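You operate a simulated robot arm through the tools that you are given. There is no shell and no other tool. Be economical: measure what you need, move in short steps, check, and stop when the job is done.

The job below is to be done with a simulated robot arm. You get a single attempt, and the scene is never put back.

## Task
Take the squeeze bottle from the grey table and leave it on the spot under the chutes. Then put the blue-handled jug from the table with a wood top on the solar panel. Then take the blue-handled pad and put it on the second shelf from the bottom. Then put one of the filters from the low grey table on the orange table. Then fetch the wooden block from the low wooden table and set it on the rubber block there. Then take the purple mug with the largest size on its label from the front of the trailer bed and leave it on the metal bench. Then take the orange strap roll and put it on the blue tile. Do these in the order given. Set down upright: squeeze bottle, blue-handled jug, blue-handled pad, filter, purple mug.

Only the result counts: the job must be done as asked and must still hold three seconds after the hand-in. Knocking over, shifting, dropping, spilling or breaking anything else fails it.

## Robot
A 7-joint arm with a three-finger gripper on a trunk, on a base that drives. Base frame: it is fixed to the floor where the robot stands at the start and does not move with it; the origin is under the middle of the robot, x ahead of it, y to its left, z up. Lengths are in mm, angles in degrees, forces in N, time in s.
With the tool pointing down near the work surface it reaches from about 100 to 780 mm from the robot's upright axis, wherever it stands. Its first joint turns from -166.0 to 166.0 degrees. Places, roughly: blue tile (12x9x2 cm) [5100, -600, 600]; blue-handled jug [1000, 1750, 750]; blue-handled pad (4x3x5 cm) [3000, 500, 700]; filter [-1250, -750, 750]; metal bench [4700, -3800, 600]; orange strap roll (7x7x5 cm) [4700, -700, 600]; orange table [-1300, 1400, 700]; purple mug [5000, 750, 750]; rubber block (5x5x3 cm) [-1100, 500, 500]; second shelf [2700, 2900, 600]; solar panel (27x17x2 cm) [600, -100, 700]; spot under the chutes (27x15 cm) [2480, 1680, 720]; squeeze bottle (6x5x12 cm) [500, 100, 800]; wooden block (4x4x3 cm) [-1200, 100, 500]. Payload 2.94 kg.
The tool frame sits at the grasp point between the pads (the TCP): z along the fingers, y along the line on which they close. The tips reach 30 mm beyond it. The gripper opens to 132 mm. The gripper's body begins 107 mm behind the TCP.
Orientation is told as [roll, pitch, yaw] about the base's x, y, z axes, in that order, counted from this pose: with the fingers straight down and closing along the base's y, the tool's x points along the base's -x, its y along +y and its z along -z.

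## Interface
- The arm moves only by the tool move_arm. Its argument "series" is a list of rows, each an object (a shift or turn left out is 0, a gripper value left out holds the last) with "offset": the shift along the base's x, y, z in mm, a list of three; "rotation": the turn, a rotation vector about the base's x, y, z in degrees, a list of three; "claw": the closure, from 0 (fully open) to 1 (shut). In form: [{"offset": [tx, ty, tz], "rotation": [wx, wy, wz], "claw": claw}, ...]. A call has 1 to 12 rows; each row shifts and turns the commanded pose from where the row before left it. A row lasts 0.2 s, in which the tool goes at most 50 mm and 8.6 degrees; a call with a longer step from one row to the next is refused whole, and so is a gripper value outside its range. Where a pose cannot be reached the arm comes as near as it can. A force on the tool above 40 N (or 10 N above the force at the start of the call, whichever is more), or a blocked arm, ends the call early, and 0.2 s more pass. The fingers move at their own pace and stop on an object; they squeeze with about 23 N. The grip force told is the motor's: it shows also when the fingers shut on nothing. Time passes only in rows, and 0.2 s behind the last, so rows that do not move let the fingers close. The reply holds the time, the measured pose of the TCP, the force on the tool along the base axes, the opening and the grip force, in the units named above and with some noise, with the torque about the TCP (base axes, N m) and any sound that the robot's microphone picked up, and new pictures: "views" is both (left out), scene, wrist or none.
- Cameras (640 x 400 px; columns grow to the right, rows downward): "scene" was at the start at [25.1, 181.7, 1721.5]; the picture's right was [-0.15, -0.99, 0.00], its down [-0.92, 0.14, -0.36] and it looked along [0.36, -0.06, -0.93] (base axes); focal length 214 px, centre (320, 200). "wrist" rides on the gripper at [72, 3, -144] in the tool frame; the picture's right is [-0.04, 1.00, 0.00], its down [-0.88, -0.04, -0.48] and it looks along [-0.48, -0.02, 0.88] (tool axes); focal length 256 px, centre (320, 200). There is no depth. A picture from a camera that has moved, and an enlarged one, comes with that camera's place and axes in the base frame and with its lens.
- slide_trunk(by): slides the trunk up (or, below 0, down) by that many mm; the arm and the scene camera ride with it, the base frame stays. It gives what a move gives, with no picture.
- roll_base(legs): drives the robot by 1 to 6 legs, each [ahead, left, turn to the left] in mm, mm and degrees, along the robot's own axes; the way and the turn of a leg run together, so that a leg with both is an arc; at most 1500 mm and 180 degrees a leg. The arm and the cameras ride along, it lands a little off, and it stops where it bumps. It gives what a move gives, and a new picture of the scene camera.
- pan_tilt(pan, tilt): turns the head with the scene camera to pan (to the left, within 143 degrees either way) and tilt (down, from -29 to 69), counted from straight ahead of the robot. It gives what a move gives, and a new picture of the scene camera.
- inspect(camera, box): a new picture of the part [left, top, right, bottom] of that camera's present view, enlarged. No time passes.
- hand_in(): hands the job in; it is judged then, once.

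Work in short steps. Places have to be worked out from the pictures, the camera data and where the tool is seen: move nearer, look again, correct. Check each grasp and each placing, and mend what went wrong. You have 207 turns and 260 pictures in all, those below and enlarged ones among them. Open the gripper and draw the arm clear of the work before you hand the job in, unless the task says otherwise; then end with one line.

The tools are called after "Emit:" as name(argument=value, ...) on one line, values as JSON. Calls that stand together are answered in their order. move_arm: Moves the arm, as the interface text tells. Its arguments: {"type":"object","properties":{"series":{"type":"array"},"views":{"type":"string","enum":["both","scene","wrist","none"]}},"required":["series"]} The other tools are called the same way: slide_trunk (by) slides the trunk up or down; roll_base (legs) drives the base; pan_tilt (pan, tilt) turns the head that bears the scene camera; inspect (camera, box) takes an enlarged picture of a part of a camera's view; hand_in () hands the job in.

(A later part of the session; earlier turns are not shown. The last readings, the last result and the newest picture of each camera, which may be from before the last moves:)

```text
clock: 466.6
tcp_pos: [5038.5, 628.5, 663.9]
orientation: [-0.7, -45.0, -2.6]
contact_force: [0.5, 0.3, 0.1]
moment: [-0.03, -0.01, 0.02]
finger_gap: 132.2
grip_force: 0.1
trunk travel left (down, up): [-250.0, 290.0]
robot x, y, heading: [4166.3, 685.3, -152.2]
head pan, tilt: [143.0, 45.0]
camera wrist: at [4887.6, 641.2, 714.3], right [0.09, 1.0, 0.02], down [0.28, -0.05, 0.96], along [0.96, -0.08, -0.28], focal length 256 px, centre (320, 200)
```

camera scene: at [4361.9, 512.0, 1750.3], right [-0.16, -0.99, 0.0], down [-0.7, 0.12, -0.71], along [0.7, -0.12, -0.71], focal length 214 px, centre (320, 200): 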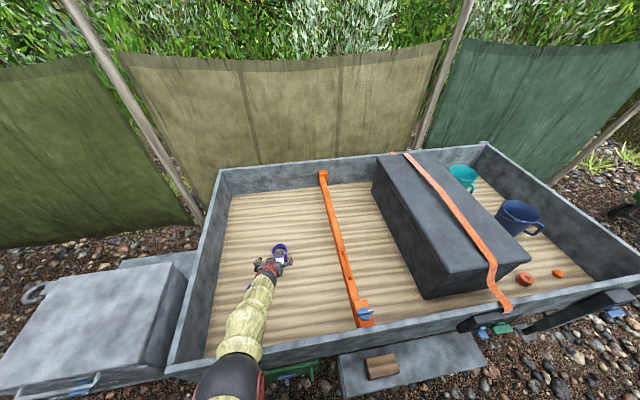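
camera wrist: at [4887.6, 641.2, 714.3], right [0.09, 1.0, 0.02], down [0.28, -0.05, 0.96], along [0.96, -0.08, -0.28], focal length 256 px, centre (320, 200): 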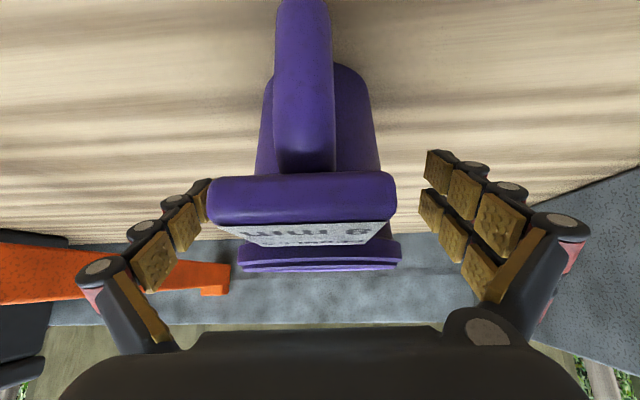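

Straddling the mug with the label between the fingers. Closing.

Emit:
move_arm(series=[{"claw": 1}, {"claw": 1}, {"claw": 1}, {"claw": 1}, {"claw": 1}, {"claw": 1}], views="wrist")

```text
clock: 468.1
tcp_pos: [5041.4, 628.7, 663.9]
orientation: [-0.7, -45.2, -2.8]
contact_force: [-0.6, -2.4, 1.5]
moment: [-0.26, 0.18, 0.07]
finger_gap: 78.3
grip_force: 23.0
trunk travel left (down, up): [-250.0, 290.0]
robot x, y, heading: [4169.2, 681.2, -152.6]
head pan, tilt: [143.0, 45.0]
camera wrist: at [4887.6, 641.0, 714.9], right [0.09, 1.0, 0.02], down [0.28, -0.05, 0.96], along [0.96, -0.08, -0.28], focal length 256 px, centre (320, 200)
```

wrist: 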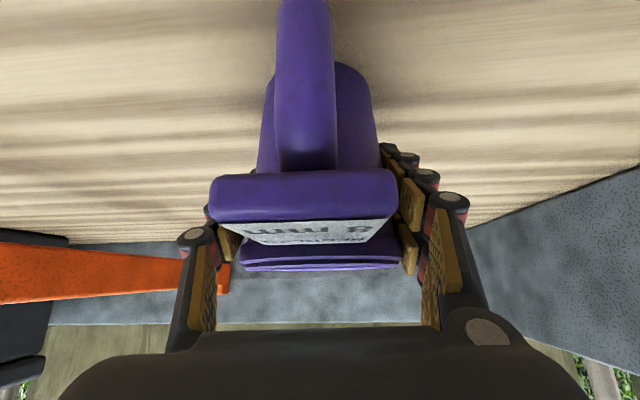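

Gripped at 78 mm. Lifting gently.

Emit:
move_arm(series=[{"offset": [0, 0, 8]}, {"offset": [0, 0, 15]}, {"offset": [0, 0, 25]}, {"offset": [0, 0, 35]}, {"offset": [0, 0, 40]}, {"offset": [-5, 0, 40]}, {"offset": [-10, 0, 40]}, {"offset": [-10, 0, 40]}, {"offset": [0, 0, 0]}], views="wrist")

```text
clock: 470.1
tcp_pos: [5018.3, 626.8, 907.0]
orientation: [-0.7, -45.0, -2.7]
contact_force: [-0.2, -0.2, -5.0]
moment: [0.02, -0.06, 0.0]
finger_gap: 77.6
grip_force: 23.1
trunk travel left (down, up): [-250.0, 290.0]
robot x, y, heading: [4169.2, 680.6, -152.7]
head pan, tilt: [143.0, 45.0]
camera wrist: at [4864.5, 639.8, 957.5], right [0.09, 1.0, 0.02], down [0.28, -0.05, 0.96], along [0.96, -0.08, -0.28], focal length 256 px, centre (320, 200)
```

wrist: 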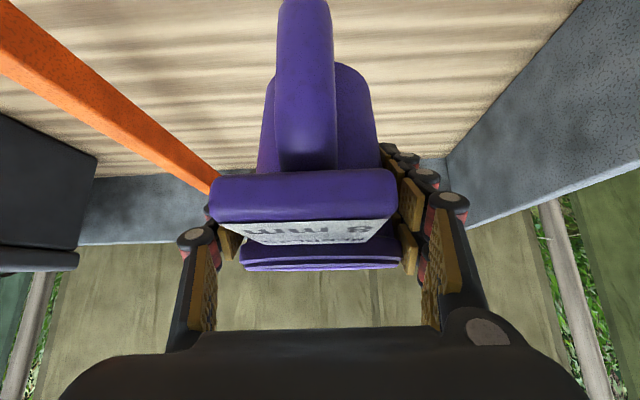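

Held upright. I raise it above the wall, retract, and back away.

Emit:
move_arm(series=[{"offset": [-20, 0, 40]}, {"offset": [-25, 0, 40]}, {"offset": [-35, 0, 30]}, {"offset": [-45, 0, 15]}, {"offset": [-45, 0, 0]}, {"offset": [-45, 0, 0]}, {"offset": [-45, 0, 0]}, {"offset": [-45, 0, 0]}, {"offset": [0, 0, 0]}], views="none")

Emit:
roll_base(legs=[[260, -120, 0]])

```text
clock: 472.1
tcp_pos: [4708.5, 630.9, 1035.4]
orientation: [-0.7, -45.0, -2.7]
contact_force: [-0.5, -0.7, -5.2]
moment: [0.04, -0.1, 0.0]
finger_gap: 77.9
grip_force: 23.3
trunk travel left (down, up): [-250.0, 290.0]
robot x, y, heading: [4165.1, 678.6, -152.6]
head pan, tilt: [143.0, 45.0]
```

```text
clock: 474.1
tcp_pos: [4415.9, 608.8, 1035.4]
orientation: [-0.7, -45.2, -3.4]
contact_force: [0.2, -0.8, -6.0]
moment: [-0.02, -0.13, 0.01]
finger_gap: 77.6
grip_force: 23.1
trunk travel left (down, up): [-250.0, 290.0]
robot x, y, heading: [3873.5, 664.8, -153.2]
head pan, tilt: [143.0, 45.0]
camera scene: at [4067.3, 495.2, 1750.4], right [-0.18, -0.98, 0.0], down [-0.7, 0.12, -0.71], along [0.7, -0.12, -0.71], focal length 214 px, centre (320, 200)
```

scene: 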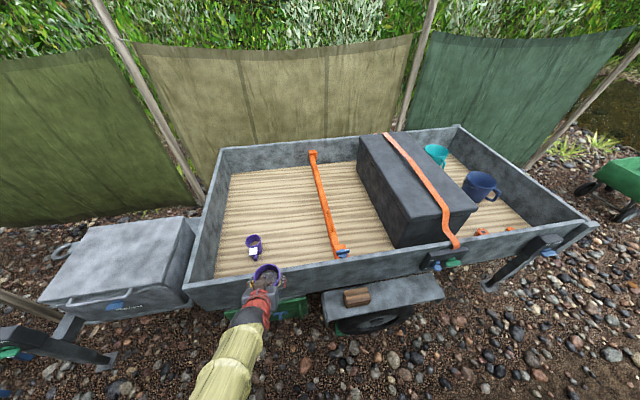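

Emit:
roll_base(legs=[[616, 1218, 0], [586, 1160, 0], [450, 850, 0]])

Emit:
pan_tilt(pan=120, tilt=35)

```text
clock: 491.4
tcp_pos: [4404.5, -2938.4, 1036.2]
orientation: [-0.7, -45.1, -0.9]
contact_force: [0.0, -0.8, -5.2]
moment: [0.0, -0.08, 0.03]
finger_gap: 77.5
grip_force: 23.0
trunk travel left (down, up): [-250.0, 290.0]
robot x, y, heading: [3858.7, -2904.5, -150.4]
head pan, tilt: [143.0, 45.0]
camera scene: at [4060.5, -3067.9, 1750.3], right [-0.13, -0.99, 0.0], down [-0.7, 0.09, -0.71], along [0.7, -0.09, -0.71], focal length 214 px, centre (320, 200)
```

scene: 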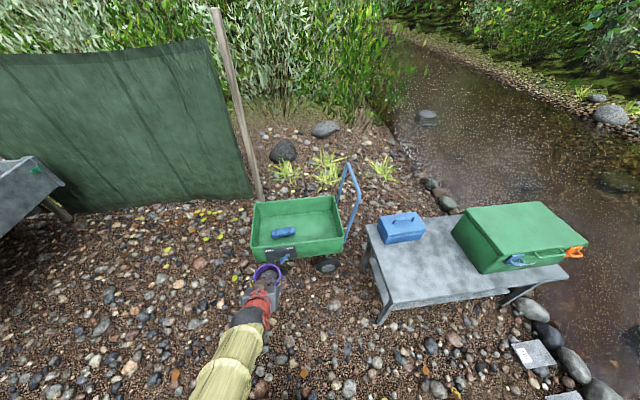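

```text
clock: 492.3
tcp_pos: [4403.9, -2938.4, 1035.5]
orientation: [-0.7, -45.1, -0.9]
contact_force: [-0.1, -0.5, -5.4]
moment: [0.02, -0.11, -0.02]
finger_gap: 77.6
grip_force: 23.1
trunk travel left (down, up): [-250.0, 290.0]
robot x, y, heading: [3862.8, -2904.5, -150.7]
head pan, tilt: [120.0, 35.0]
camera scene: at [4055.8, -3101.8, 1765.1], right [-0.51, -0.86, 0.0], down [-0.49, 0.29, -0.82], along [0.7, -0.42, -0.57], focal length 214 px, centre (320, 200)
```

scene: 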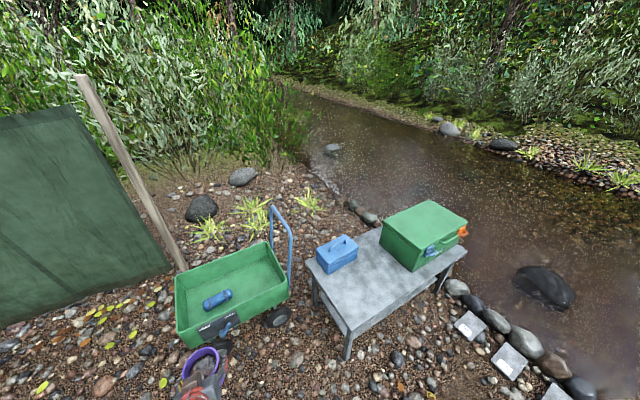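

The metal bench spans about x 4420–4916, y −3510…−4528, with free space near (4560, −3720). I drive alongside it.

Emit:
roll_base(legs=[[370, 693, 0]])

Emit:
pan_tilt(pan=143, tilt=50)

Emit:
move_arm(series=[{"offset": [40, 0, 0]}, {"offset": [0, 0, 0]}], views="wrist")

```text
clock: 496.5
tcp_pos: [4403.0, -3745.1, 1035.1]
orientation: [-0.6, -45.1, -2.5]
contact_force: [-0.4, 0.8, -4.8]
moment: [-0.01, -0.09, -0.01]
finger_gap: 77.5
grip_force: 22.6
trunk travel left (down, up): [-250.0, 290.0]
robot x, y, heading: [3862.1, -3701.5, -152.1]
head pan, tilt: [120.0, 35.0]
camera scene: at [4052.0, -3898.7, 1765.1], right [-0.53, -0.85, 0.0], down [-0.49, 0.31, -0.82], along [0.69, -0.44, -0.57], focal length 214 px, centre (320, 200)
```

scene: 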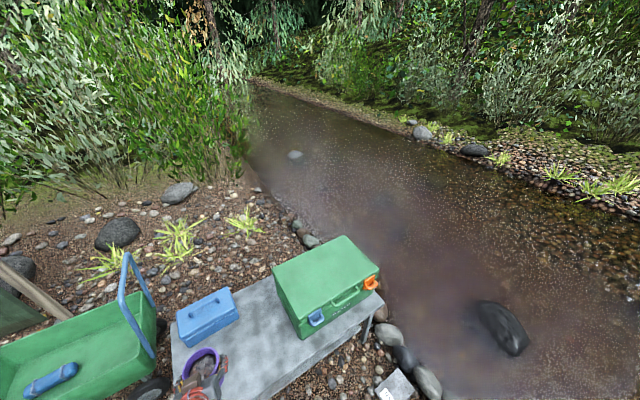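

```text
clock: 497.4
tcp_pos: [4404.8, -3745.0, 1034.6]
orientation: [-0.7, -45.2, -2.5]
contact_force: [-0.3, 0.1, -5.7]
moment: [0.01, -0.07, 0.0]
finger_gap: 77.4
grip_force: 22.9
trunk travel left (down, up): [-250.0, 290.0]
robot x, y, heading: [3859.3, -3696.8, -152.2]
head pan, tilt: [143.0, 50.0]
camera scene: at [4053.5, -3864.1, 1743.4], right [-0.16, -0.99, 0.0], down [-0.76, 0.12, -0.64], along [0.63, -0.1, -0.77], focal length 214 px, centre (320, 200)
```

scene: 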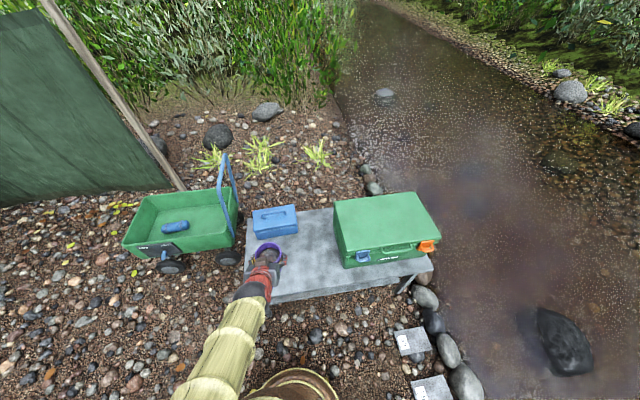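

```text
clock: 498.0
tcp_pos: [4446.7, -3745.8, 1034.4]
orientation: [-0.7, -45.1, -2.5]
contact_force: [0.1, -0.7, -6.4]
moment: [-0.01, -0.11, -0.01]
finger_gap: 77.6
grip_force: 23.5
trunk travel left (down, up): [-250.0, 290.0]
robot x, y, heading: [3862.6, -3698.3, -152.2]
head pan, tilt: [143.0, 50.0]
camera wrist: at [4293.1, -3734.7, 1084.7], right [0.08, 1.0, 0.02], down [0.28, -0.04, 0.96], along [0.96, -0.07, -0.28], focal length 256 px, centre (320, 200)
```

wrist: 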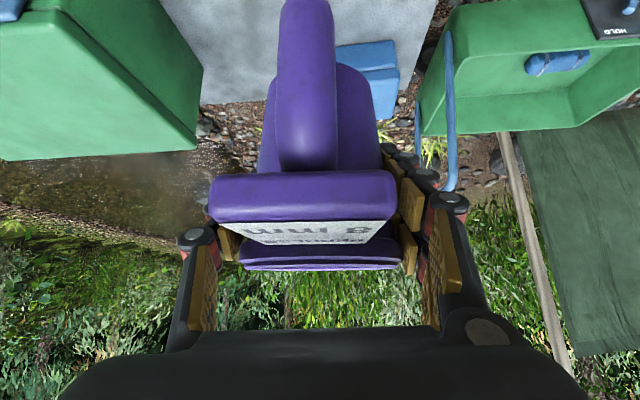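

I position over (4590, −3768) and lower the trunk.

Emit:
move_arm(series=[{"offset": [40, -6, 0]}, {"offset": [40, -6, 0]}, {"offset": [40, -6, 0]}, {"offset": [23, -4, 0]}, {"offset": [0, 0, 0]}], views="none")

Emit:
slide_trunk(by=-200)

Emit:
move_arm(series=[{"offset": [0, 0, -40]}, {"offset": [0, 0, -40]}, {"offset": [0, 0, -30]}, {"offset": [0, 0, 0]}], views="both")

```text
clock: 499.2
tcp_pos: [4586.4, -3767.5, 1031.7]
orientation: [-0.7, -45.2, -2.5]
contact_force: [0.0, -0.1, -6.1]
moment: [-0.01, -0.08, 0.01]
finger_gap: 77.7
grip_force: 23.0
trunk travel left (down, up): [-250.0, 290.0]
robot x, y, heading: [3859.0, -3693.4, -151.9]
head pan, tilt: [143.0, 50.0]
```

```text
clock: 501.4
tcp_pos: [4587.5, -3767.6, 832.6]
orientation: [-0.7, -45.1, -2.5]
contact_force: [0.0, -0.2, -5.6]
moment: [-0.01, -0.09, -0.02]
finger_gap: 77.6
grip_force: 23.2
trunk travel left (down, up): [-50.0, 490.0]
robot x, y, heading: [3863.9, -3698.3, -152.3]
head pan, tilt: [143.0, 50.0]
```

```text
clock: 502.4
tcp_pos: [4585.4, -3768.7, 719.6]
orientation: [-0.7, -45.1, -2.5]
contact_force: [-0.9, 0.3, -6.3]
moment: [-0.02, -0.1, 0.02]
finger_gap: 77.3
grip_force: 22.5
trunk travel left (down, up): [-50.0, 490.0]
robot x, y, heading: [3863.3, -3697.6, -152.0]
head pan, tilt: [143.0, 50.0]
camera scene: at [4054.0, -3864.0, 1543.3], right [-0.16, -0.99, 0.0], down [-0.76, 0.12, -0.64], along [0.63, -0.1, -0.77], focal length 214 px, centre (320, 200)
camera wrist: at [4433.3, -3756.5, 770.9], right [0.08, 1.0, 0.02], down [0.28, -0.04, 0.96], along [0.96, -0.07, -0.28], focal length 256 px, centre (320, 200)
```

scene: 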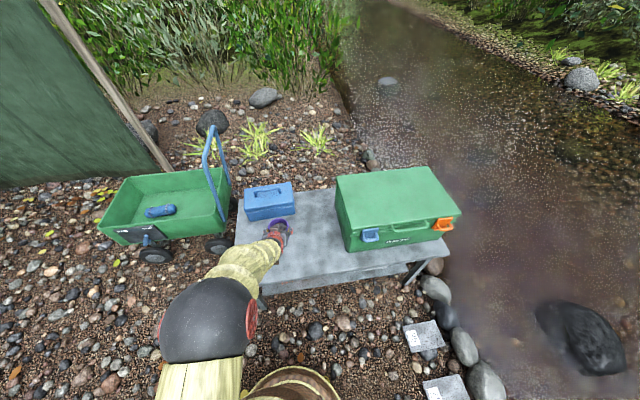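
wrist: 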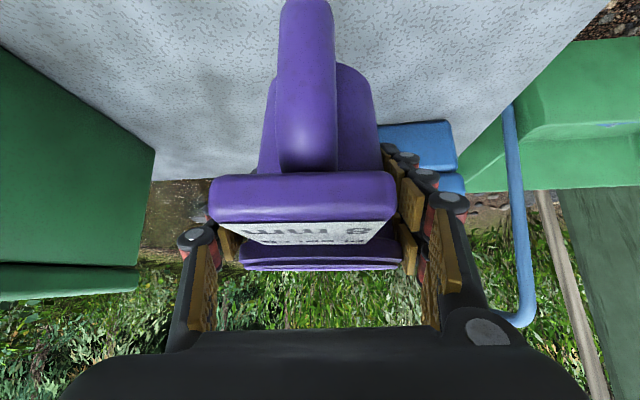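

Emit:
move_arm(series=[{"offset": [0, 0, -30]}, {"offset": [0, 0, -20]}, {"offset": [0, 0, -10]}, {"offset": [0, 0, 0]}], views="wrist")

Emit:
move_arm(series=[{"offset": [0, 0, -4]}, {"offset": [0, 0, -4]}, {"offset": [0, 0, 0]}], views="none")

```text
clock: 503.4
tcp_pos: [4587.6, -3766.4, 661.7]
orientation: [-0.7, -45.0, -2.5]
contact_force: [0.3, -0.9, -6.4]
moment: [0.02, -0.11, 0.0]
finger_gap: 77.5
grip_force: 22.5
trunk travel left (down, up): [-50.0, 490.0]
robot x, y, heading: [3854.7, -3695.8, -152.1]
head pan, tilt: [143.0, 50.0]
camera wrist: at [4434.7, -3755.6, 712.1], right [0.08, 1.0, 0.02], down [0.28, -0.04, 0.96], along [0.96, -0.07, -0.28], focal length 256 px, centre (320, 200)
```

wrist: 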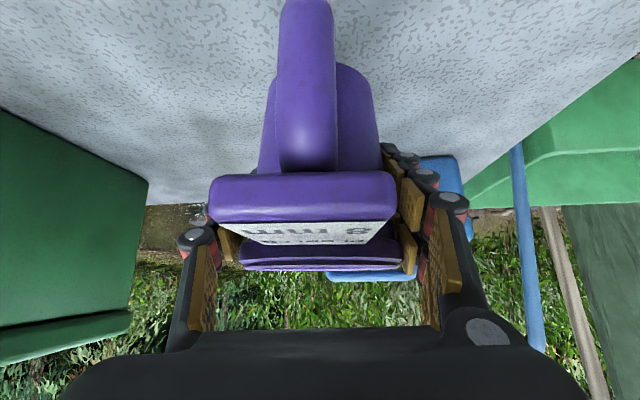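

```text
clock: 504.1
tcp_pos: [4586.6, -3768.1, 652.8]
orientation: [-0.8, -45.3, -2.5]
contact_force: [-0.3, 0.5, -5.4]
moment: [0.0, -0.09, -0.02]
finger_gap: 77.5
grip_force: 23.0
trunk travel left (down, up): [-50.0, 490.0]
robot x, y, heading: [3860.7, -3698.5, -152.2]
head pan, tilt: [143.0, 50.0]
```

Emit:
move_arm(series=[{"offset": [0, 0, -4]}, {"offset": [0, 0, -4]}, {"offset": [0, 0, 0]}], views="none")

Emit:
move_arm(series=[{"offset": [0, 0, -3]}, {"offset": [0, 0, -3]}, {"offset": [0, 0, 0]}], views="none")

```text
clock: 504.9
tcp_pos: [4586.8, -3767.8, 645.3]
orientation: [-0.7, -45.1, -2.5]
contact_force: [-0.4, -0.3, -5.1]
moment: [0.0, -0.13, 0.03]
finger_gap: 77.2
grip_force: 23.3
trunk travel left (down, up): [-50.0, 490.0]
robot x, y, heading: [3862.0, -3699.6, -152.1]
head pan, tilt: [143.0, 50.0]
```

```text
clock: 505.8
tcp_pos: [4585.6, -3767.3, 640.9]
orientation: [-0.6, -45.2, -2.5]
contact_force: [0.2, 0.0, -6.1]
moment: [0.0, -0.11, 0.0]
finger_gap: 77.5
grip_force: 23.4
trunk travel left (down, up): [-50.0, 490.0]
robot x, y, heading: [3863.0, -3698.8, -152.1]
head pan, tilt: [143.0, 50.0]
```

Emit:
move_arm(series=[{"offset": [0, 0, -3]}, {"offset": [0, 0, -3]}, {"offset": [0, 0, 0]}], views="wrist")

Emit:
move_arm(series=[{"offset": [0, 0, -3]}, {"offset": [0, 0, -2]}, {"offset": [0, 0, 0]}], views="none")

```text
clock: 506.6
tcp_pos: [4587.1, -3768.0, 635.5]
orientation: [-0.7, -45.1, -2.4]
contact_force: [1.0, 0.3, -6.1]
moment: [-0.02, -0.08, 0.01]
finger_gap: 77.6
grip_force: 22.9
trunk travel left (down, up): [-50.0, 490.0]
robot x, y, heading: [3865.6, -3699.4, -152.1]
head pan, tilt: [143.0, 50.0]
camera wrist: at [4435.0, -3755.9, 685.1], right [0.08, 1.0, 0.02], down [0.28, -0.04, 0.96], along [0.96, -0.07, -0.28], focal length 256 px, centre (320, 200)
```

wrist: 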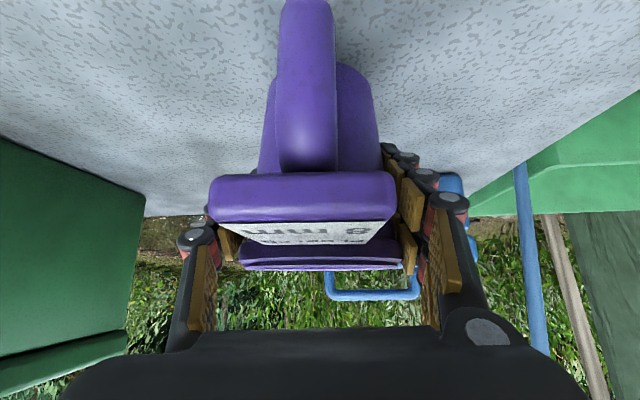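

```text
clock: 507.4
tcp_pos: [4585.8, -3767.1, 628.8]
orientation: [-0.6, -45.0, -2.5]
contact_force: [0.2, -0.1, -5.3]
moment: [-0.01, -0.09, 0.0]
finger_gap: 77.3
grip_force: 23.2
trunk travel left (down, up): [-50.0, 490.0]
robot x, y, heading: [3861.4, -3697.9, -152.2]
head pan, tilt: [143.0, 50.0]
```

Emit:
move_arm(series=[{"offset": [0, 0, -2]}, {"offset": [0, 0, -2]}, {"offset": [0, 0, -2]}, {"offset": [0, 0, 0]}], views="none")

Emit:
move_arm(series=[{"offset": [0, 0, -2]}, {"offset": [0, 0, -1]}, {"offset": [0, 0, 0]}], views="none")

```text
clock: 508.4
tcp_pos: [4586.5, -3768.6, 623.0]
orientation: [-0.7, -45.1, -2.5]
contact_force: [0.7, -0.4, -5.6]
moment: [-0.04, -0.05, 0.02]
finger_gap: 77.3
grip_force: 22.5
trunk travel left (down, up): [-50.0, 490.0]
robot x, y, heading: [3861.0, -3697.8, -152.1]
head pan, tilt: [143.0, 50.0]
```

```text
clock: 509.1
tcp_pos: [4585.7, -3767.4, 619.7]
orientation: [-0.8, -45.1, -2.5]
contact_force: [-0.4, -0.2, -5.3]
moment: [-0.02, -0.1, 0.02]
finger_gap: 77.6
grip_force: 23.2
trunk travel left (down, up): [-50.0, 490.0]
robot x, y, heading: [3863.0, -3698.7, -152.4]
head pan, tilt: [143.0, 50.0]
```

Emit:
move_arm(series=[{"offset": [0, 0, -2]}, {"offset": [0, 0, -2]}, {"offset": [0, 0, -2]}, {"offset": [0, 0, 0]}], views="none")

Emit:
move_arm(series=[{"offset": [0, 0, -2]}, {"offset": [0, 0, -2]}, {"offset": [0, 0, 0]}], views="wrist")

```text
clock: 510.1
tcp_pos: [4587.6, -3767.4, 613.2]
orientation: [-0.6, -45.1, -2.4]
contact_force: [-1.4, 0.2, 1.1]
moment: [-0.29, 0.01, -0.06]
finger_gap: 77.4
grip_force: 22.9
trunk travel left (down, up): [-50.0, 490.0]
robot x, y, heading: [3860.0, -3696.5, -152.4]
head pan, tilt: [143.0, 50.0]
```

```text
clock: 510.9
tcp_pos: [4589.6, -3767.4, 613.9]
orientation: [-0.7, -45.3, -2.5]
contact_force: [0.7, 4.8, 15.6]
moment: [-0.37, 0.05, -0.04]
finger_gap: 78.0
grip_force: 22.7
trunk travel left (down, up): [-50.0, 490.0]
robot x, y, heading: [3859.4, -3698.5, -152.0]
head pan, tilt: [143.0, 50.0]
camera wrist: at [4436.3, -3755.9, 662.4], right [0.08, 1.0, 0.02], down [0.28, -0.04, 0.96], along [0.96, -0.07, -0.28], focal length 256 px, centre (320, 200)
```

wrist: 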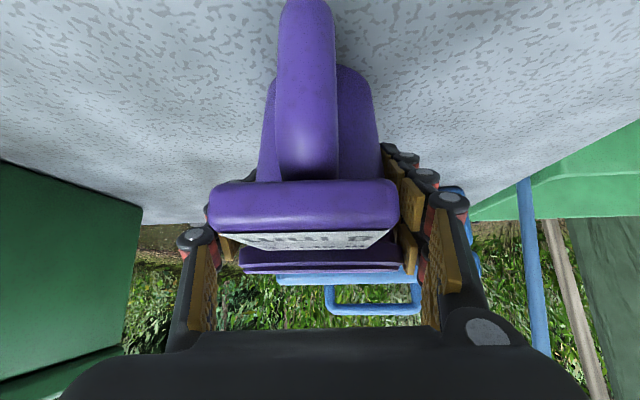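

Contact on the bench (15 N). I relax 2 mm and open.

Emit:
move_arm(series=[{"offset": [0, 0, 2]}, {"claw": 0.35}, {"claw": 0.25}, {"claw": 0.1}, {"claw": 0}, {"claw": 0}, {"claw": 0}], views="wrist")

Emit:
move_arm(series=[{"offset": [-12, 0, 12]}, {"offset": [-25, 1, 25]}, {"offset": [-30, 1, 30]}, {"offset": [-30, 1, 30]}, {"offset": [-30, 1, 30]}, {"offset": [0, 0, 0]}], views="wrist")

```text
clock: 512.5
tcp_pos: [4587.3, -3767.8, 611.6]
orientation: [-0.7, -45.0, -2.5]
contact_force: [-0.1, -0.4, 0.7]
moment: [0.0, 0.02, 0.02]
finger_gap: 131.9
grip_force: 0.1
trunk travel left (down, up): [-50.0, 490.0]
robot x, y, heading: [3860.0, -3696.3, -152.2]
head pan, tilt: [143.0, 50.0]
camera wrist: at [4435.3, -3756.2, 662.5], right [0.08, 1.0, 0.02], down [0.28, -0.04, 0.96], along [0.96, -0.07, -0.28], focal length 256 px, centre (320, 200)
```

wrist: 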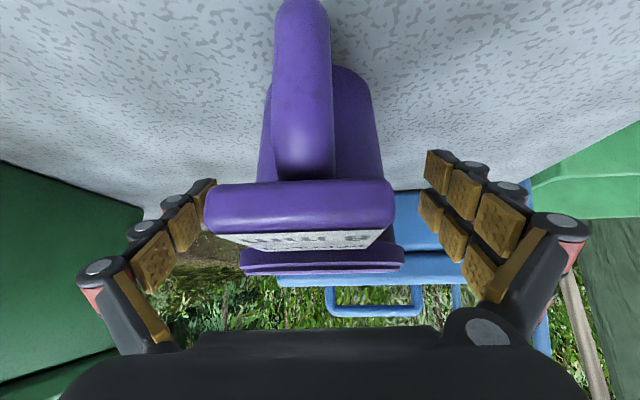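

```text
clock: 514.0
tcp_pos: [4460.5, -3762.4, 742.1]
orientation: [-0.7, -45.1, -2.5]
contact_force: [-0.2, 0.2, 0.6]
moment: [-0.01, 0.0, 0.02]
finger_gap: 131.9
grip_force: 0.0
trunk travel left (down, up): [-50.0, 490.0]
robot x, y, heading: [3862.3, -3701.7, -152.5]
head pan, tilt: [143.0, 50.0]
camera wrist: at [4307.2, -3751.0, 792.6], right [0.08, 1.0, 0.02], down [0.28, -0.04, 0.96], along [0.96, -0.07, -0.28], focal length 256 px, centre (320, 200)
```

wrist: 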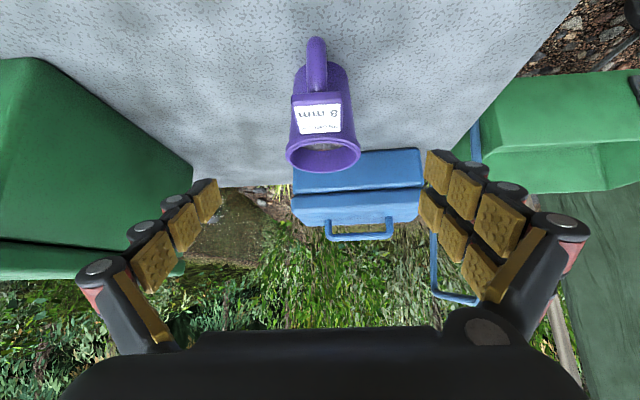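

Task 6 is done: the 8 mm mug stands on the metal bench. Now the strap roll: I raise the trunk, drive to behind the trailer's rear and turn the arm toward it.

Emit:
slide_trunk(by=200)

Emit:
roll_base(legs=[[100, 0, 0], [-560, -850, 0], [-1257, -243, 0], [0, 0, 92]])

Emit:
pan_tilt(pan=143, tilt=35)

```text
clock: 516.1
tcp_pos: [4460.9, -3762.1, 940.9]
orientation: [-0.7, -45.2, -2.5]
contact_force: [-0.7, 0.2, -0.3]
moment: [0.04, 0.02, 0.0]
finger_gap: 132.1
grip_force: 0.2
trunk travel left (down, up): [-250.0, 290.0]
robot x, y, heading: [3861.4, -3694.7, -152.0]
head pan, tilt: [143.0, 50.0]
```

```text
clock: 532.2
tcp_pos: [4958.3, -1300.2, 941.5]
orientation: [-0.7, -45.1, 88.9]
contact_force: [0.5, -1.5, 0.6]
moment: [-0.03, -0.02, 0.01]
finger_gap: 132.1
grip_force: 0.0
trunk travel left (down, up): [-250.0, 290.0]
robot x, y, heading: [4904.1, -1900.2, -60.7]
head pan, tilt: [143.0, 50.0]
camera scene: at [5068.9, -1704.6, 1743.4], right [0.99, -0.14, 0.0], down [-0.1, -0.76, -0.64], along [0.09, 0.64, -0.77], focal length 214 px, centre (320, 200)
```

scene: 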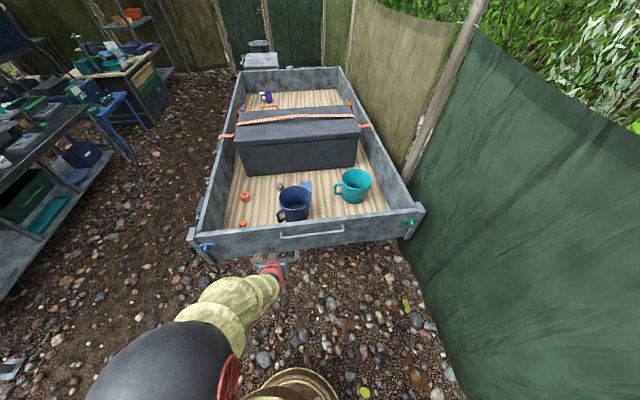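

```text
clock: 533.0
tcp_pos: [4958.4, -1300.0, 942.6]
orientation: [-0.6, -45.1, 88.9]
contact_force: [-0.7, 0.8, 0.4]
moment: [-0.02, 0.01, -0.02]
finger_gap: 132.0
grip_force: 0.0
trunk travel left (down, up): [-250.0, 290.0]
robot x, y, heading: [4907.8, -1900.1, -60.9]
head pan, tilt: [143.0, 35.0]
camera scene: at [5070.4, -1693.7, 1765.1], right [0.99, -0.14, 0.0], down [-0.08, -0.57, -0.82], along [0.11, 0.81, -0.57], focal length 214 px, centre (320, 200)
```

scene: 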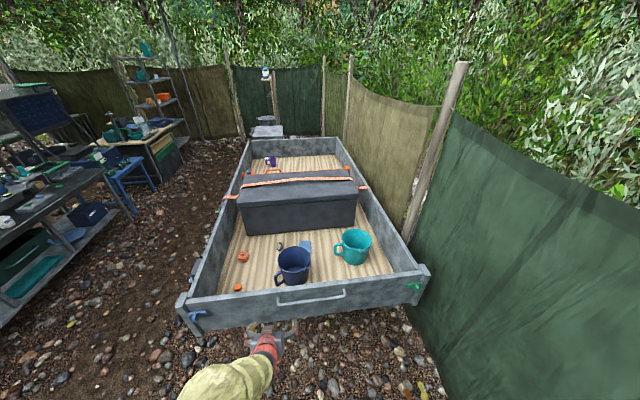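

Emit:
inspect(camera="scene", box=[200, 200, 400, 320])

```text
3.20 times, centred on (300, 260) of scene
camera zoom: at [5070.4, -1693.7, 1765.1], right [0.99, -0.14, 0.0], down [-0.08, -0.57, -0.82], along [0.11, 0.81, -0.57], focal length 686 px, centre (384, 8)
```

zoom: 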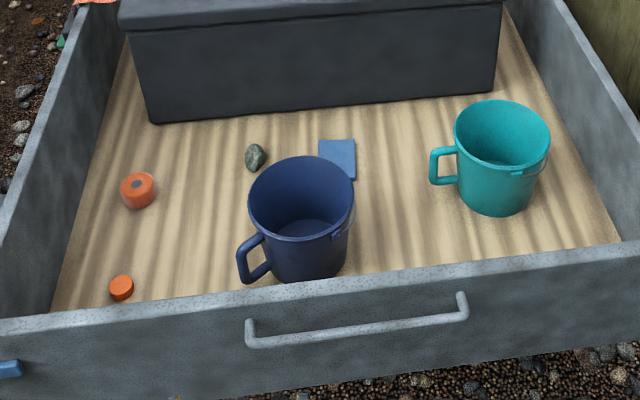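

The roll is at about (4688, −683) and the blue tile at about (5109, −643), just beyond the blue mug. Reaching past the mug from the rear is awkward, so I'll work from the west side. Turning back and driving there.

Emit:
roll_base(legs=[[0, 0, -91], [752, -513, 0], [-495, -1039, 0]])

Emit:
pan_tilt(pan=143, tilt=45)

Emit:
move_arm(series=[{"offset": [0, 0, 30]}, {"offset": [0, 0, 0]}], views="wrist")

```text
clock: 547.1
tcp_pos: [4497.3, -717.5, 941.8]
orientation: [-0.7, -45.1, 0.5]
contact_force: [0.8, 1.0, 0.5]
moment: [-0.01, 0.02, -0.02]
finger_gap: 132.0
grip_force: 0.0
trunk travel left (down, up): [-250.0, 290.0]
robot x, y, heading: [3895.9, -681.3, -149.1]
head pan, tilt: [143.0, 35.0]
camera scene: at [4106.8, -841.2, 1765.2], right [-0.11, -0.99, 0.0], down [-0.57, 0.06, -0.82], along [0.81, -0.09, -0.57], focal length 214 px, centre (320, 200)
```

scene: 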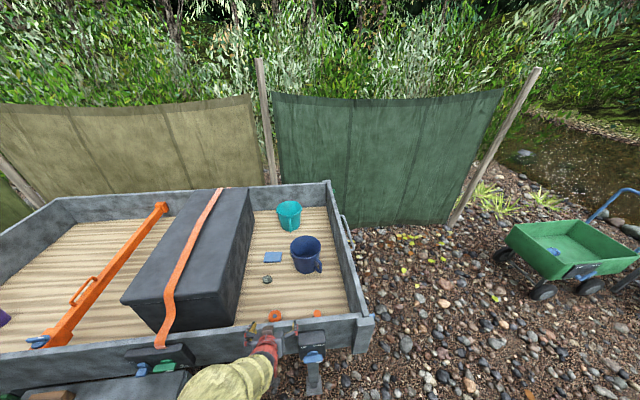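

```text
clock: 547.8
tcp_pos: [4496.9, -717.6, 941.9]
orientation: [-0.7, -45.1, 0.5]
contact_force: [-0.1, 1.0, 0.0]
moment: [0.02, -0.02, -0.02]
finger_gap: 131.9
grip_force: 0.1
trunk travel left (down, up): [-250.0, 290.0]
robot x, y, heading: [3895.5, -681.4, -148.9]
head pan, tilt: [143.0, 45.0]
camera scene: at [4100.1, -840.6, 1750.4], right [-0.11, -0.99, 0.0], down [-0.7, 0.08, -0.71], along [0.7, -0.08, -0.71], focal length 214 px, centre (320, 200)
```

scene: 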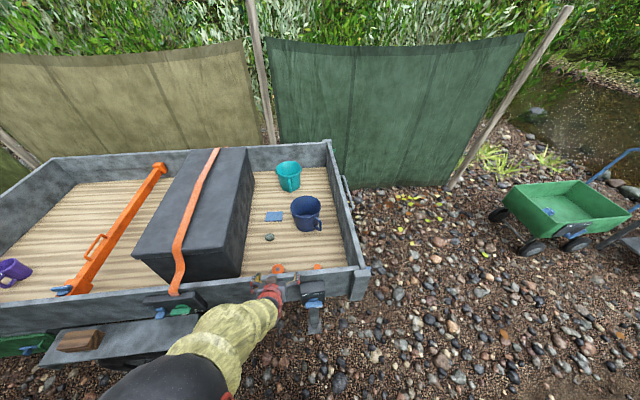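

```text
clock: 548.4
tcp_pos: [4497.0, -718.3, 971.3]
orientation: [-0.7, -45.1, 0.5]
contact_force: [-0.9, 0.2, -0.1]
moment: [-0.01, 0.02, 0.0]
finger_gap: 132.0
grip_force: 0.1
trunk travel left (down, up): [-250.0, 290.0]
robot x, y, heading: [3896.7, -685.5, -149.3]
head pan, tilt: [143.0, 45.0]
camera wrist: at [4342.9, -714.8, 1021.3], right [0.03, 1.0, 0.02], down [0.28, -0.03, 0.96], along [0.96, -0.02, -0.28], focal length 256 px, centre (320, 200)
```

wrist: 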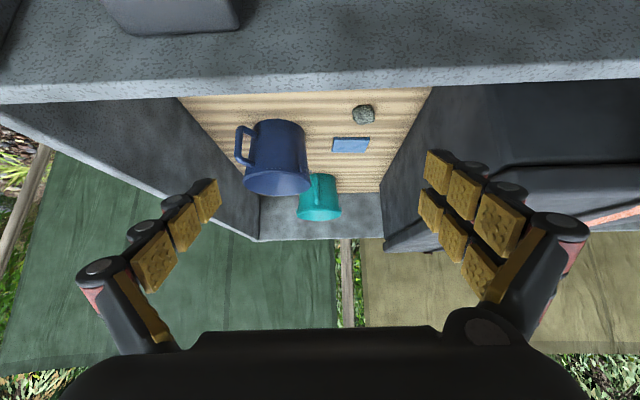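

The near wall blocks a tilted pick from this side. From the rear with a vertical tool both roll and tile are within ~720 mm, so I go back there.

Emit:
roll_base(legs=[[537, 1096, 0], [-857, 515, 0], [0, 0, 92]])

Emit:
move_arm(series=[{"offset": [0, 0, 20], "rotation": [0, 0, -8.3]}, {"offset": [0, 0, 20], "rotation": [0, 0, -8.3]}, {"offset": [0, 0, 20], "rotation": [0, 0, -8.3]}, {"rotation": [0, 0, -8.3]}, {"rotation": [0, 0, -8.3]}, {"rotation": [0, 0, -8.3]}, {"rotation": [0, 0, -8.3]}, {"rotation": [0, 0, -8.3]}, {"rotation": [0, 0, -8.3]}, {"rotation": [0, 0, -8.3]}, {"rotation": [0, 0, -8.3]}, {"rotation": [0, 0, -8.3]}], views="none")

```text
clock: 563.4
tcp_pos: [4986.5, -1273.0, 970.1]
orientation: [-0.6, -45.1, 96.7]
contact_force: [0.3, 0.4, 0.2]
moment: [0.01, -0.02, 0.01]
finger_gap: 131.8
grip_force: 0.0
trunk travel left (down, up): [-250.0, 290.0]
robot x, y, heading: [5018.0, -1872.1, -53.1]
head pan, tilt: [143.0, 45.0]
camera scene: at [5151.1, -1654.2, 1750.4], right [1.0, 0.0, 0.0], down [0.0, -0.71, -0.71], along [0.0, 0.71, -0.71], focal length 214 px, centre (320, 200)
```

scene: 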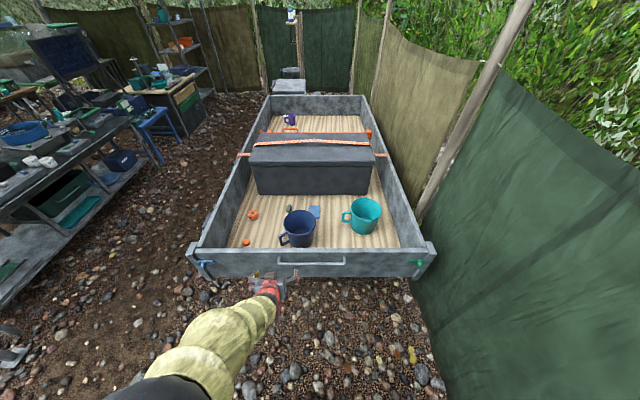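

```text
clock: 566.0
tcp_pos: [4998.2, -1269.7, 1030.1]
orientation: [-0.8, -45.1, -3.0]
contact_force: [-0.3, 0.3, -0.3]
moment: [-0.04, 0.02, 0.0]
finger_gap: 131.9
grip_force: 0.0
out of reach, approached as far as the arm can: row 7, 8
trunk travel left (down, up): [-250.0, 290.0]
robot x, y, heading: [5018.5, -1874.5, -52.8]
head pan, tilt: [143.0, 45.0]
```

Now levelling the tool.

Emit:
move_arm(series=[{"offset": [0, 5, 0], "rotation": [0.45, 7.5, 0]}, {"offset": [0, 5, 0], "rotation": [0.45, 7.5, 0]}, {"offset": [0, 5, 0], "rotation": [0.45, 7.5, 0]}, {"offset": [0, 5, 0], "rotation": [0.45, 7.5, 0]}, {"offset": [0, 5, 0], "rotation": [0.45, 7.5, 0]}, {"offset": [0, 5, 0], "rotation": [0.45, 7.5, 0]}, {"offset": [0, 0, 0], "claw": 0.15}], views="none")

Emit:
roll_base(legs=[[-310, 335, 0]])

Emit:
move_arm(series=[{"offset": [-40, 0, 0]}, {"offset": [-40, 10, 0]}, {"offset": [-40, 10, 0]}, {"offset": [-40, 10, 0]}, {"offset": [-40, 10, 0]}, {"offset": [-40, 10, 0]}, {"offset": [0, 0, 0]}], views="both")

```text
clock: 567.6
tcp_pos: [5001.2, -1250.1, 1026.5]
orientation: [1.1, -13.2, -3.2]
contact_force: [0.5, -0.1, 0.1]
moment: [0.01, 0.04, -0.01]
finger_gap: 112.2
grip_force: 0.1
out of reach, approached as far as the arm can: row 5, 6
trunk travel left (down, up): [-250.0, 290.0]
robot x, y, heading: [5015.9, -1873.6, -53.2]
head pan, tilt: [143.0, 45.0]
```

```text
clock: 570.3
tcp_pos: [5068.0, -791.3, 1025.8]
orientation: [1.0, -13.2, -2.8]
contact_force: [-0.1, -0.4, 0.2]
moment: [0.0, -0.01, 0.03]
finger_gap: 112.2
grip_force: 0.1
trunk travel left (down, up): [-250.0, 290.0]
robot x, y, heading: [5085.5, -1419.1, -52.8]
head pan, tilt: [143.0, 45.0]
camera scene: at [5220.2, -1195.0, 1750.3], right [1.0, 0.0, 0.0], down [0.0, -0.71, -0.71], along [0.0, 0.71, -0.71], focal length 214 px, centre (320, 200)
```

scene: 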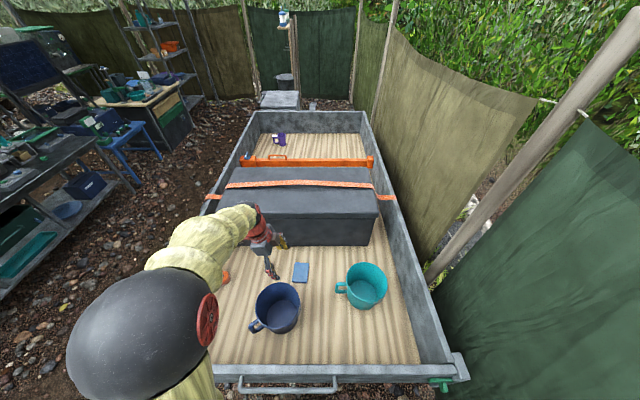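

```text
clock: 571.9
tcp_pos: [4911.6, -742.4, 1006.0]
orientation: [2.2, -14.7, -2.9]
contact_force: [-0.5, -0.2, 0.1]
moment: [0.02, 0.0, 0.01]
finger_gap: 112.1
grip_force: 0.0
out of reach, approached as far as the arm can: row 2, 3, 4, 5, 6
trunk travel left (down, up): [-250.0, 290.0]
robot x, y, heading: [5084.9, -1418.2, -52.9]
head pan, tilt: [143.0, 45.0]
camera scene: at [5220.0, -1195.5, 1750.4], right [1.0, 0.0, 0.0], down [0.0, -0.71, -0.71], along [0.0, 0.71, -0.71], focal length 214 px, centre (320, 200)
camera wrist: at [4804.3, -740.5, 1127.4], right [0.08, 1.0, 0.05], down [0.72, -0.09, 0.68], along [0.68, -0.02, -0.73], focal length 256 px, centre (320, 200)
```

scene: 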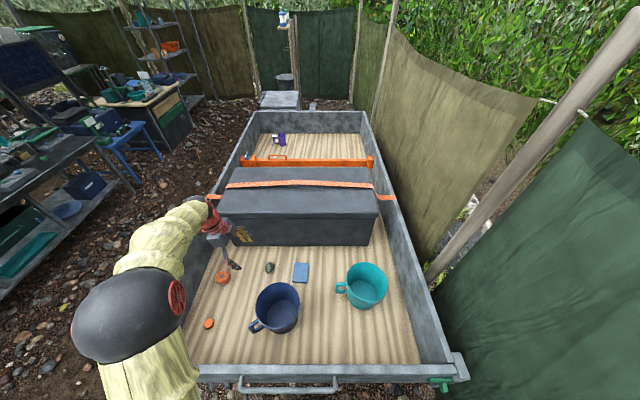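
wrist: 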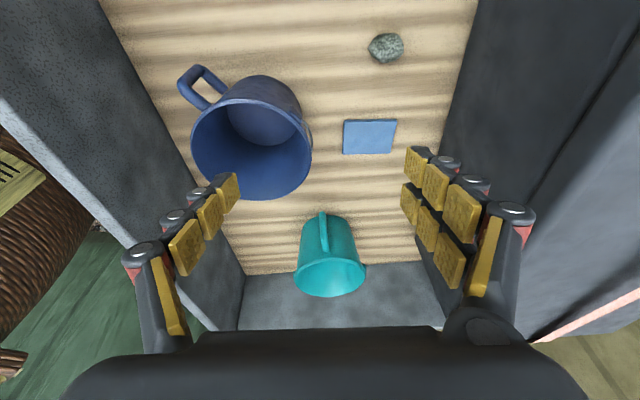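

The scene is clear now. I shift the base 220 mm left for the roll and level the tool.

Emit:
roll_base(legs=[[-156, -158, 0]])

Emit:
move_arm(series=[{"offset": [0, 10, 0], "rotation": [-0.7, 7.4, 0]}, {"offset": [0, 10, 0], "rotation": [-0.7, 7.4, 0]}, {"offset": [0, 0, 0]}], views="wrist")

```text
clock: 573.6
tcp_pos: [4689.2, -713.7, 1004.6]
orientation: [2.3, -14.8, -2.7]
contact_force: [-0.9, -0.8, -0.2]
moment: [-0.01, -0.01, -0.01]
finger_gap: 112.3
grip_force: 0.1
trunk travel left (down, up): [-250.0, 290.0]
robot x, y, heading: [4868.4, -1382.3, -52.9]
head pan, tilt: [143.0, 45.0]
camera scene: at [5000.0, -1164.7, 1750.4], right [1.0, 0.01, 0.0], down [0.0, -0.71, -0.71], along [0.0, 0.71, -0.71], focal length 214 px, centre (320, 200)
```

scene: 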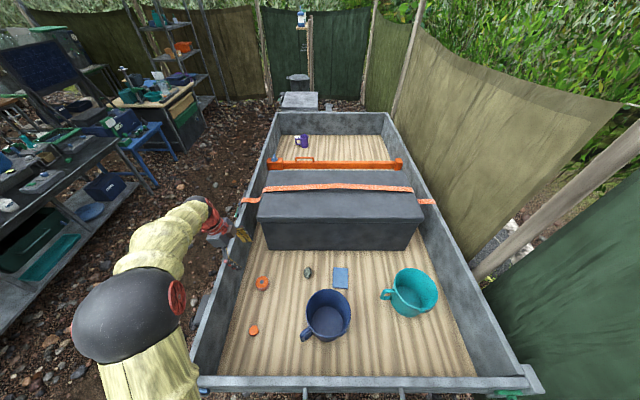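

```text
clock: 574.4
tcp_pos: [4696.1, -714.8, 1000.1]
orientation: [3.4, -13.7, -2.7]
contact_force: [0.4, 0.3, -0.2]
moment: [-0.01, -0.01, 0.01]
finger_gap: 112.1
grip_force: 0.1
out of reach, approached as far as the arm can: row 1, 2
trunk travel left (down, up): [-250.0, 290.0]
robot x, y, heading: [4864.6, -1386.3, -52.9]
head pan, tilt: [143.0, 45.0]
camera wrist: at [4591.0, -716.0, 1123.4], right [0.08, 0.99, 0.07], down [0.74, -0.1, 0.67], along [0.67, 0.0, -0.74], focal length 256 px, centre (320, 200)
```

wrist: 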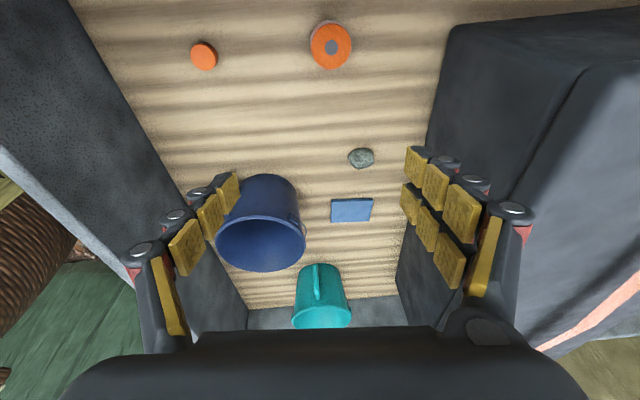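

Leveling is held up by a joint limit; I yaw the tool +16° first and then level.

Emit:
move_arm(series=[{"rotation": [0, 0, 8]}, {"rotation": [0, 0, 8]}, {"offset": [0, 0, -10], "rotation": [-2.6, 6.6, 0]}, {"offset": [0, 0, -10], "rotation": [-2.6, 6.6, 0]}, {"offset": [0, 0, 0]}], views="none")

```text
clock: 575.6
tcp_pos: [4698.8, -720.6, 990.9]
orientation: [3.9, -12.2, 13.3]
contact_force: [0.7, -0.3, -0.6]
moment: [0.01, 0.04, 0.01]
finger_gap: 112.0
grip_force: 0.0
out of reach, approached as far as the arm can: row 3, 4
trunk travel left (down, up): [-250.0, 290.0]
robot x, y, heading: [4871.7, -1381.5, -52.6]
head pan, tilt: [143.0, 45.0]
```

The limit is likely just reach at this height. I lower to ~860 while levelling.

Emit:
move_arm(series=[{"offset": [0, 0, -45]}, {"offset": [0, 0, -45]}, {"offset": [0, 0, -30], "rotation": [-3.3, 6.0, 0]}, {"offset": [0, 0, -10], "rotation": [-3.3, 6.0, 0]}, {"offset": [0, 10, 0], "rotation": [0, 0, -6]}, {"offset": [0, 0, 0]}], views="wrist")

```text
clock: 577.0
tcp_pos: [4701.9, -720.7, 876.4]
orientation: [3.8, -10.5, 7.2]
contact_force: [1.2, 0.6, -0.1]
moment: [-0.04, 0.02, 0.03]
finger_gap: 111.9
grip_force: 0.1
out of reach, approached as far as the arm can: row 3, 4
trunk travel left (down, up): [-250.0, 290.0]
robot x, y, heading: [4867.8, -1387.2, -52.6]
head pan, tilt: [143.0, 45.0]
camera wrist: at [4605.5, -738.5, 1005.2], right [-0.1, 0.99, 0.07], down [0.78, 0.03, 0.62], along [0.62, 0.12, -0.78], focal length 256 px, centre (320, 200)
```

wrist: 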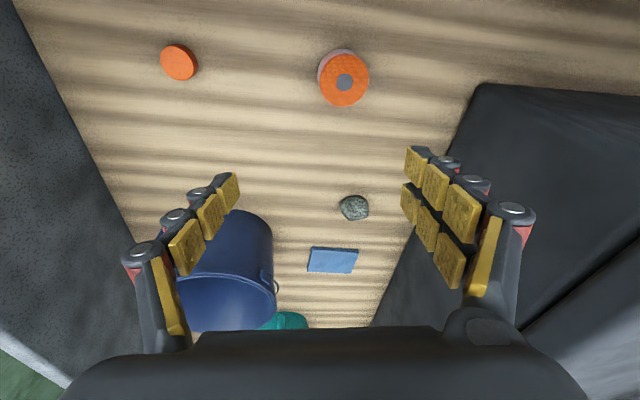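

I move the tool toward +x (smaller joint-1 angle) and try levelling there.

Emit:
move_arm(series=[{"offset": [40, 5, 10]}, {"offset": [40, 5, 10]}, {"offset": [40, 5, 0], "rotation": [-2.5, 5.2, 0]}, {"offset": [0, 0, 0], "rotation": [-2.5, 5.2, 0]}, {"offset": [0, 0, 0]}], views="none")

```text
clock: 578.2
tcp_pos: [4800.4, -716.2, 890.8]
orientation: [3.7, -10.0, 7.4]
contact_force: [0.8, 1.0, 0.7]
moment: [-0.01, 0.01, 0.04]
finger_gap: 112.2
grip_force: 0.0
out of reach, approached as far as the arm can: row 3, 4
trunk travel left (down, up): [-250.0, 290.0]
robot x, y, heading: [4865.4, -1384.9, -52.4]
head pan, tilt: [143.0, 45.0]
```

Emit:
move_arm(series=[{"offset": [0, -40, 20]}, {"offset": [0, -40, 20]}, {"offset": [0, -40, 20]}, {"offset": [0, -40, 10]}, {"offset": [0, -40, 0]}, {"offset": [0, 0, 0], "rotation": [-2.5, 5.2, 0]}, {"offset": [0, 0, 0], "rotation": [-2.5, 5.2, 0]}, {"offset": [0, 0, 0]}], views="none")

```text
clock: 580.0
tcp_pos: [4802.4, -918.1, 962.8]
orientation: [2.9, -7.5, 7.5]
contact_force: [0.5, -0.8, 0.9]
moment: [-0.02, -0.01, -0.02]
finger_gap: 112.3
grip_force: 0.1
out of reach, approached as far as the arm can: row 6, 7
trunk travel left (down, up): [-250.0, 290.0]
robot x, y, heading: [4866.7, -1382.6, -52.7]
head pan, tilt: [143.0, 45.0]
```

Emit:
move_arm(series=[{"offset": [10, -30, 0], "rotation": [0, 0, -8]}, {"offset": [10, -20, 0], "rotation": [0, 0, -8]}, {"rotation": [-2, 4, 0]}, {"rotation": [-2, 4, 0]}, {"offset": [0, 0, 0]}], views="none")

```text
clock: 581.2
tcp_pos: [4821.0, -964.7, 961.2]
orientation: [2.9, -7.5, -8.6]
contact_force: [0.3, -0.7, 0.0]
moment: [0.01, 0.01, 0.02]
finger_gap: 112.2
grip_force: 0.0
out of reach, approached as far as the arm can: row 3, 4
trunk travel left (down, up): [-250.0, 290.0]
robot x, y, heading: [4867.0, -1382.8, -52.9]
head pan, tilt: [143.0, 45.0]
```

The tool must have its camera away from the near wall (inner face ≈ 4622), so I want yaw ≈ 180 there. I shift the base right, turn it a bit, and rotate the tool the other way.

Emit:
roll_base(legs=[[148, 168, 0], [0, 0, 15]])

Emit:
move_arm(series=[{"rotation": [0, 0, 8.4]}, {"rotation": [0, 0, 8.4]}, {"rotation": [0, 0, 8.4]}, {"rotation": [0, 0, 8.4]}, {"rotation": [0, 0, 8.4]}, {"rotation": [0, 0, 8.4]}, {"rotation": [0, 0, 8.4]}, {"rotation": [0, 0, 8.4]}, {"rotation": [0, 0, 8.4]}, {"rotation": [0, 0, 8.4]}, {"rotation": [0, 0, 8.4]}, {"rotation": [0, 0, 8.4]}], views="none")

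```text
clock: 583.8
tcp_pos: [4936.2, -1006.8, 961.6]
orientation: [2.9, -7.5, 6.4]
contact_force: [0.1, 0.0, -0.1]
moment: [0.02, -0.02, -0.02]
finger_gap: 112.4
grip_force: 0.1
trunk travel left (down, up): [-250.0, 290.0]
robot x, y, heading: [5091.6, -1404.3, -37.6]
head pan, tilt: [143.0, 45.0]
camera scene: at [5161.8, -1152.3, 1750.4], right [0.96, 0.27, 0.0], down [0.19, -0.68, -0.71], along [-0.19, 0.68, -0.71], focal length 214 px, centre (320, 200)
```

scene: 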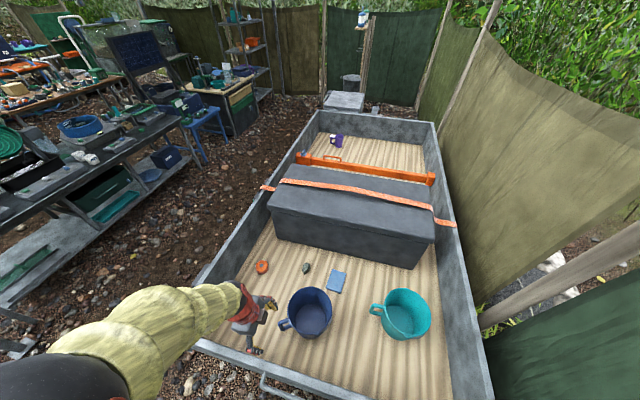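

```text
clock: 586.4
tcp_pos: [4944.4, -1026.0, 863.6]
orientation: [2.9, -7.7, 98.9]
contact_force: [0.6, -1.0, -0.5]
moment: [0.02, -0.04, 0.2]
finger_gap: 112.3
grip_force: 0.0
out of reach, approached as far as the arm can: row 7, 8, 9, 10, 11
trunk travel left (down, up): [-250.0, 290.0]
robot x, y, heading: [5089.8, -1403.1, -37.7]
head pan, tilt: [143.0, 45.0]
```

The tool sank to 864 near the rear wall; I raise and move it inward, then continue the yaw.

Emit:
move_arm(series=[{"offset": [0, 30, 35]}, {"offset": [0, 35, 35]}, {"offset": [0, 40, 20]}, {"offset": [0, 0, 0]}], views="none")

Emit:
move_arm(series=[{"rotation": [0, 0, 8.2]}, {"rotation": [0, 0, 8.2]}, {"rotation": [0, 0, 8.2]}, {"rotation": [0, 0, 8.2]}, {"rotation": [0, 0, 8.2]}], views="none")

```text
clock: 587.4
tcp_pos: [4936.8, -929.9, 939.3]
orientation: [2.5, -7.6, 102.1]
contact_force: [0.7, 0.1, 0.0]
moment: [-0.03, 0.02, -0.01]
finger_gap: 112.1
grip_force: 0.0
out of reach, approached as far as the arm can: row 1
trunk travel left (down, up): [-250.0, 290.0]
robot x, y, heading: [5090.5, -1399.7, -37.5]
head pan, tilt: [143.0, 45.0]
```

```text
clock: 588.6
tcp_pos: [4936.5, -932.3, 940.4]
orientation: [2.5, -7.7, 143.1]
contact_force: [-1.2, -1.0, -0.1]
moment: [0.02, 0.01, 0.03]
finger_gap: 112.1
grip_force: 0.1
trunk travel left (down, up): [-250.0, 290.0]
robot x, y, heading: [5092.4, -1400.0, -37.2]
head pan, tilt: [143.0, 45.0]
```

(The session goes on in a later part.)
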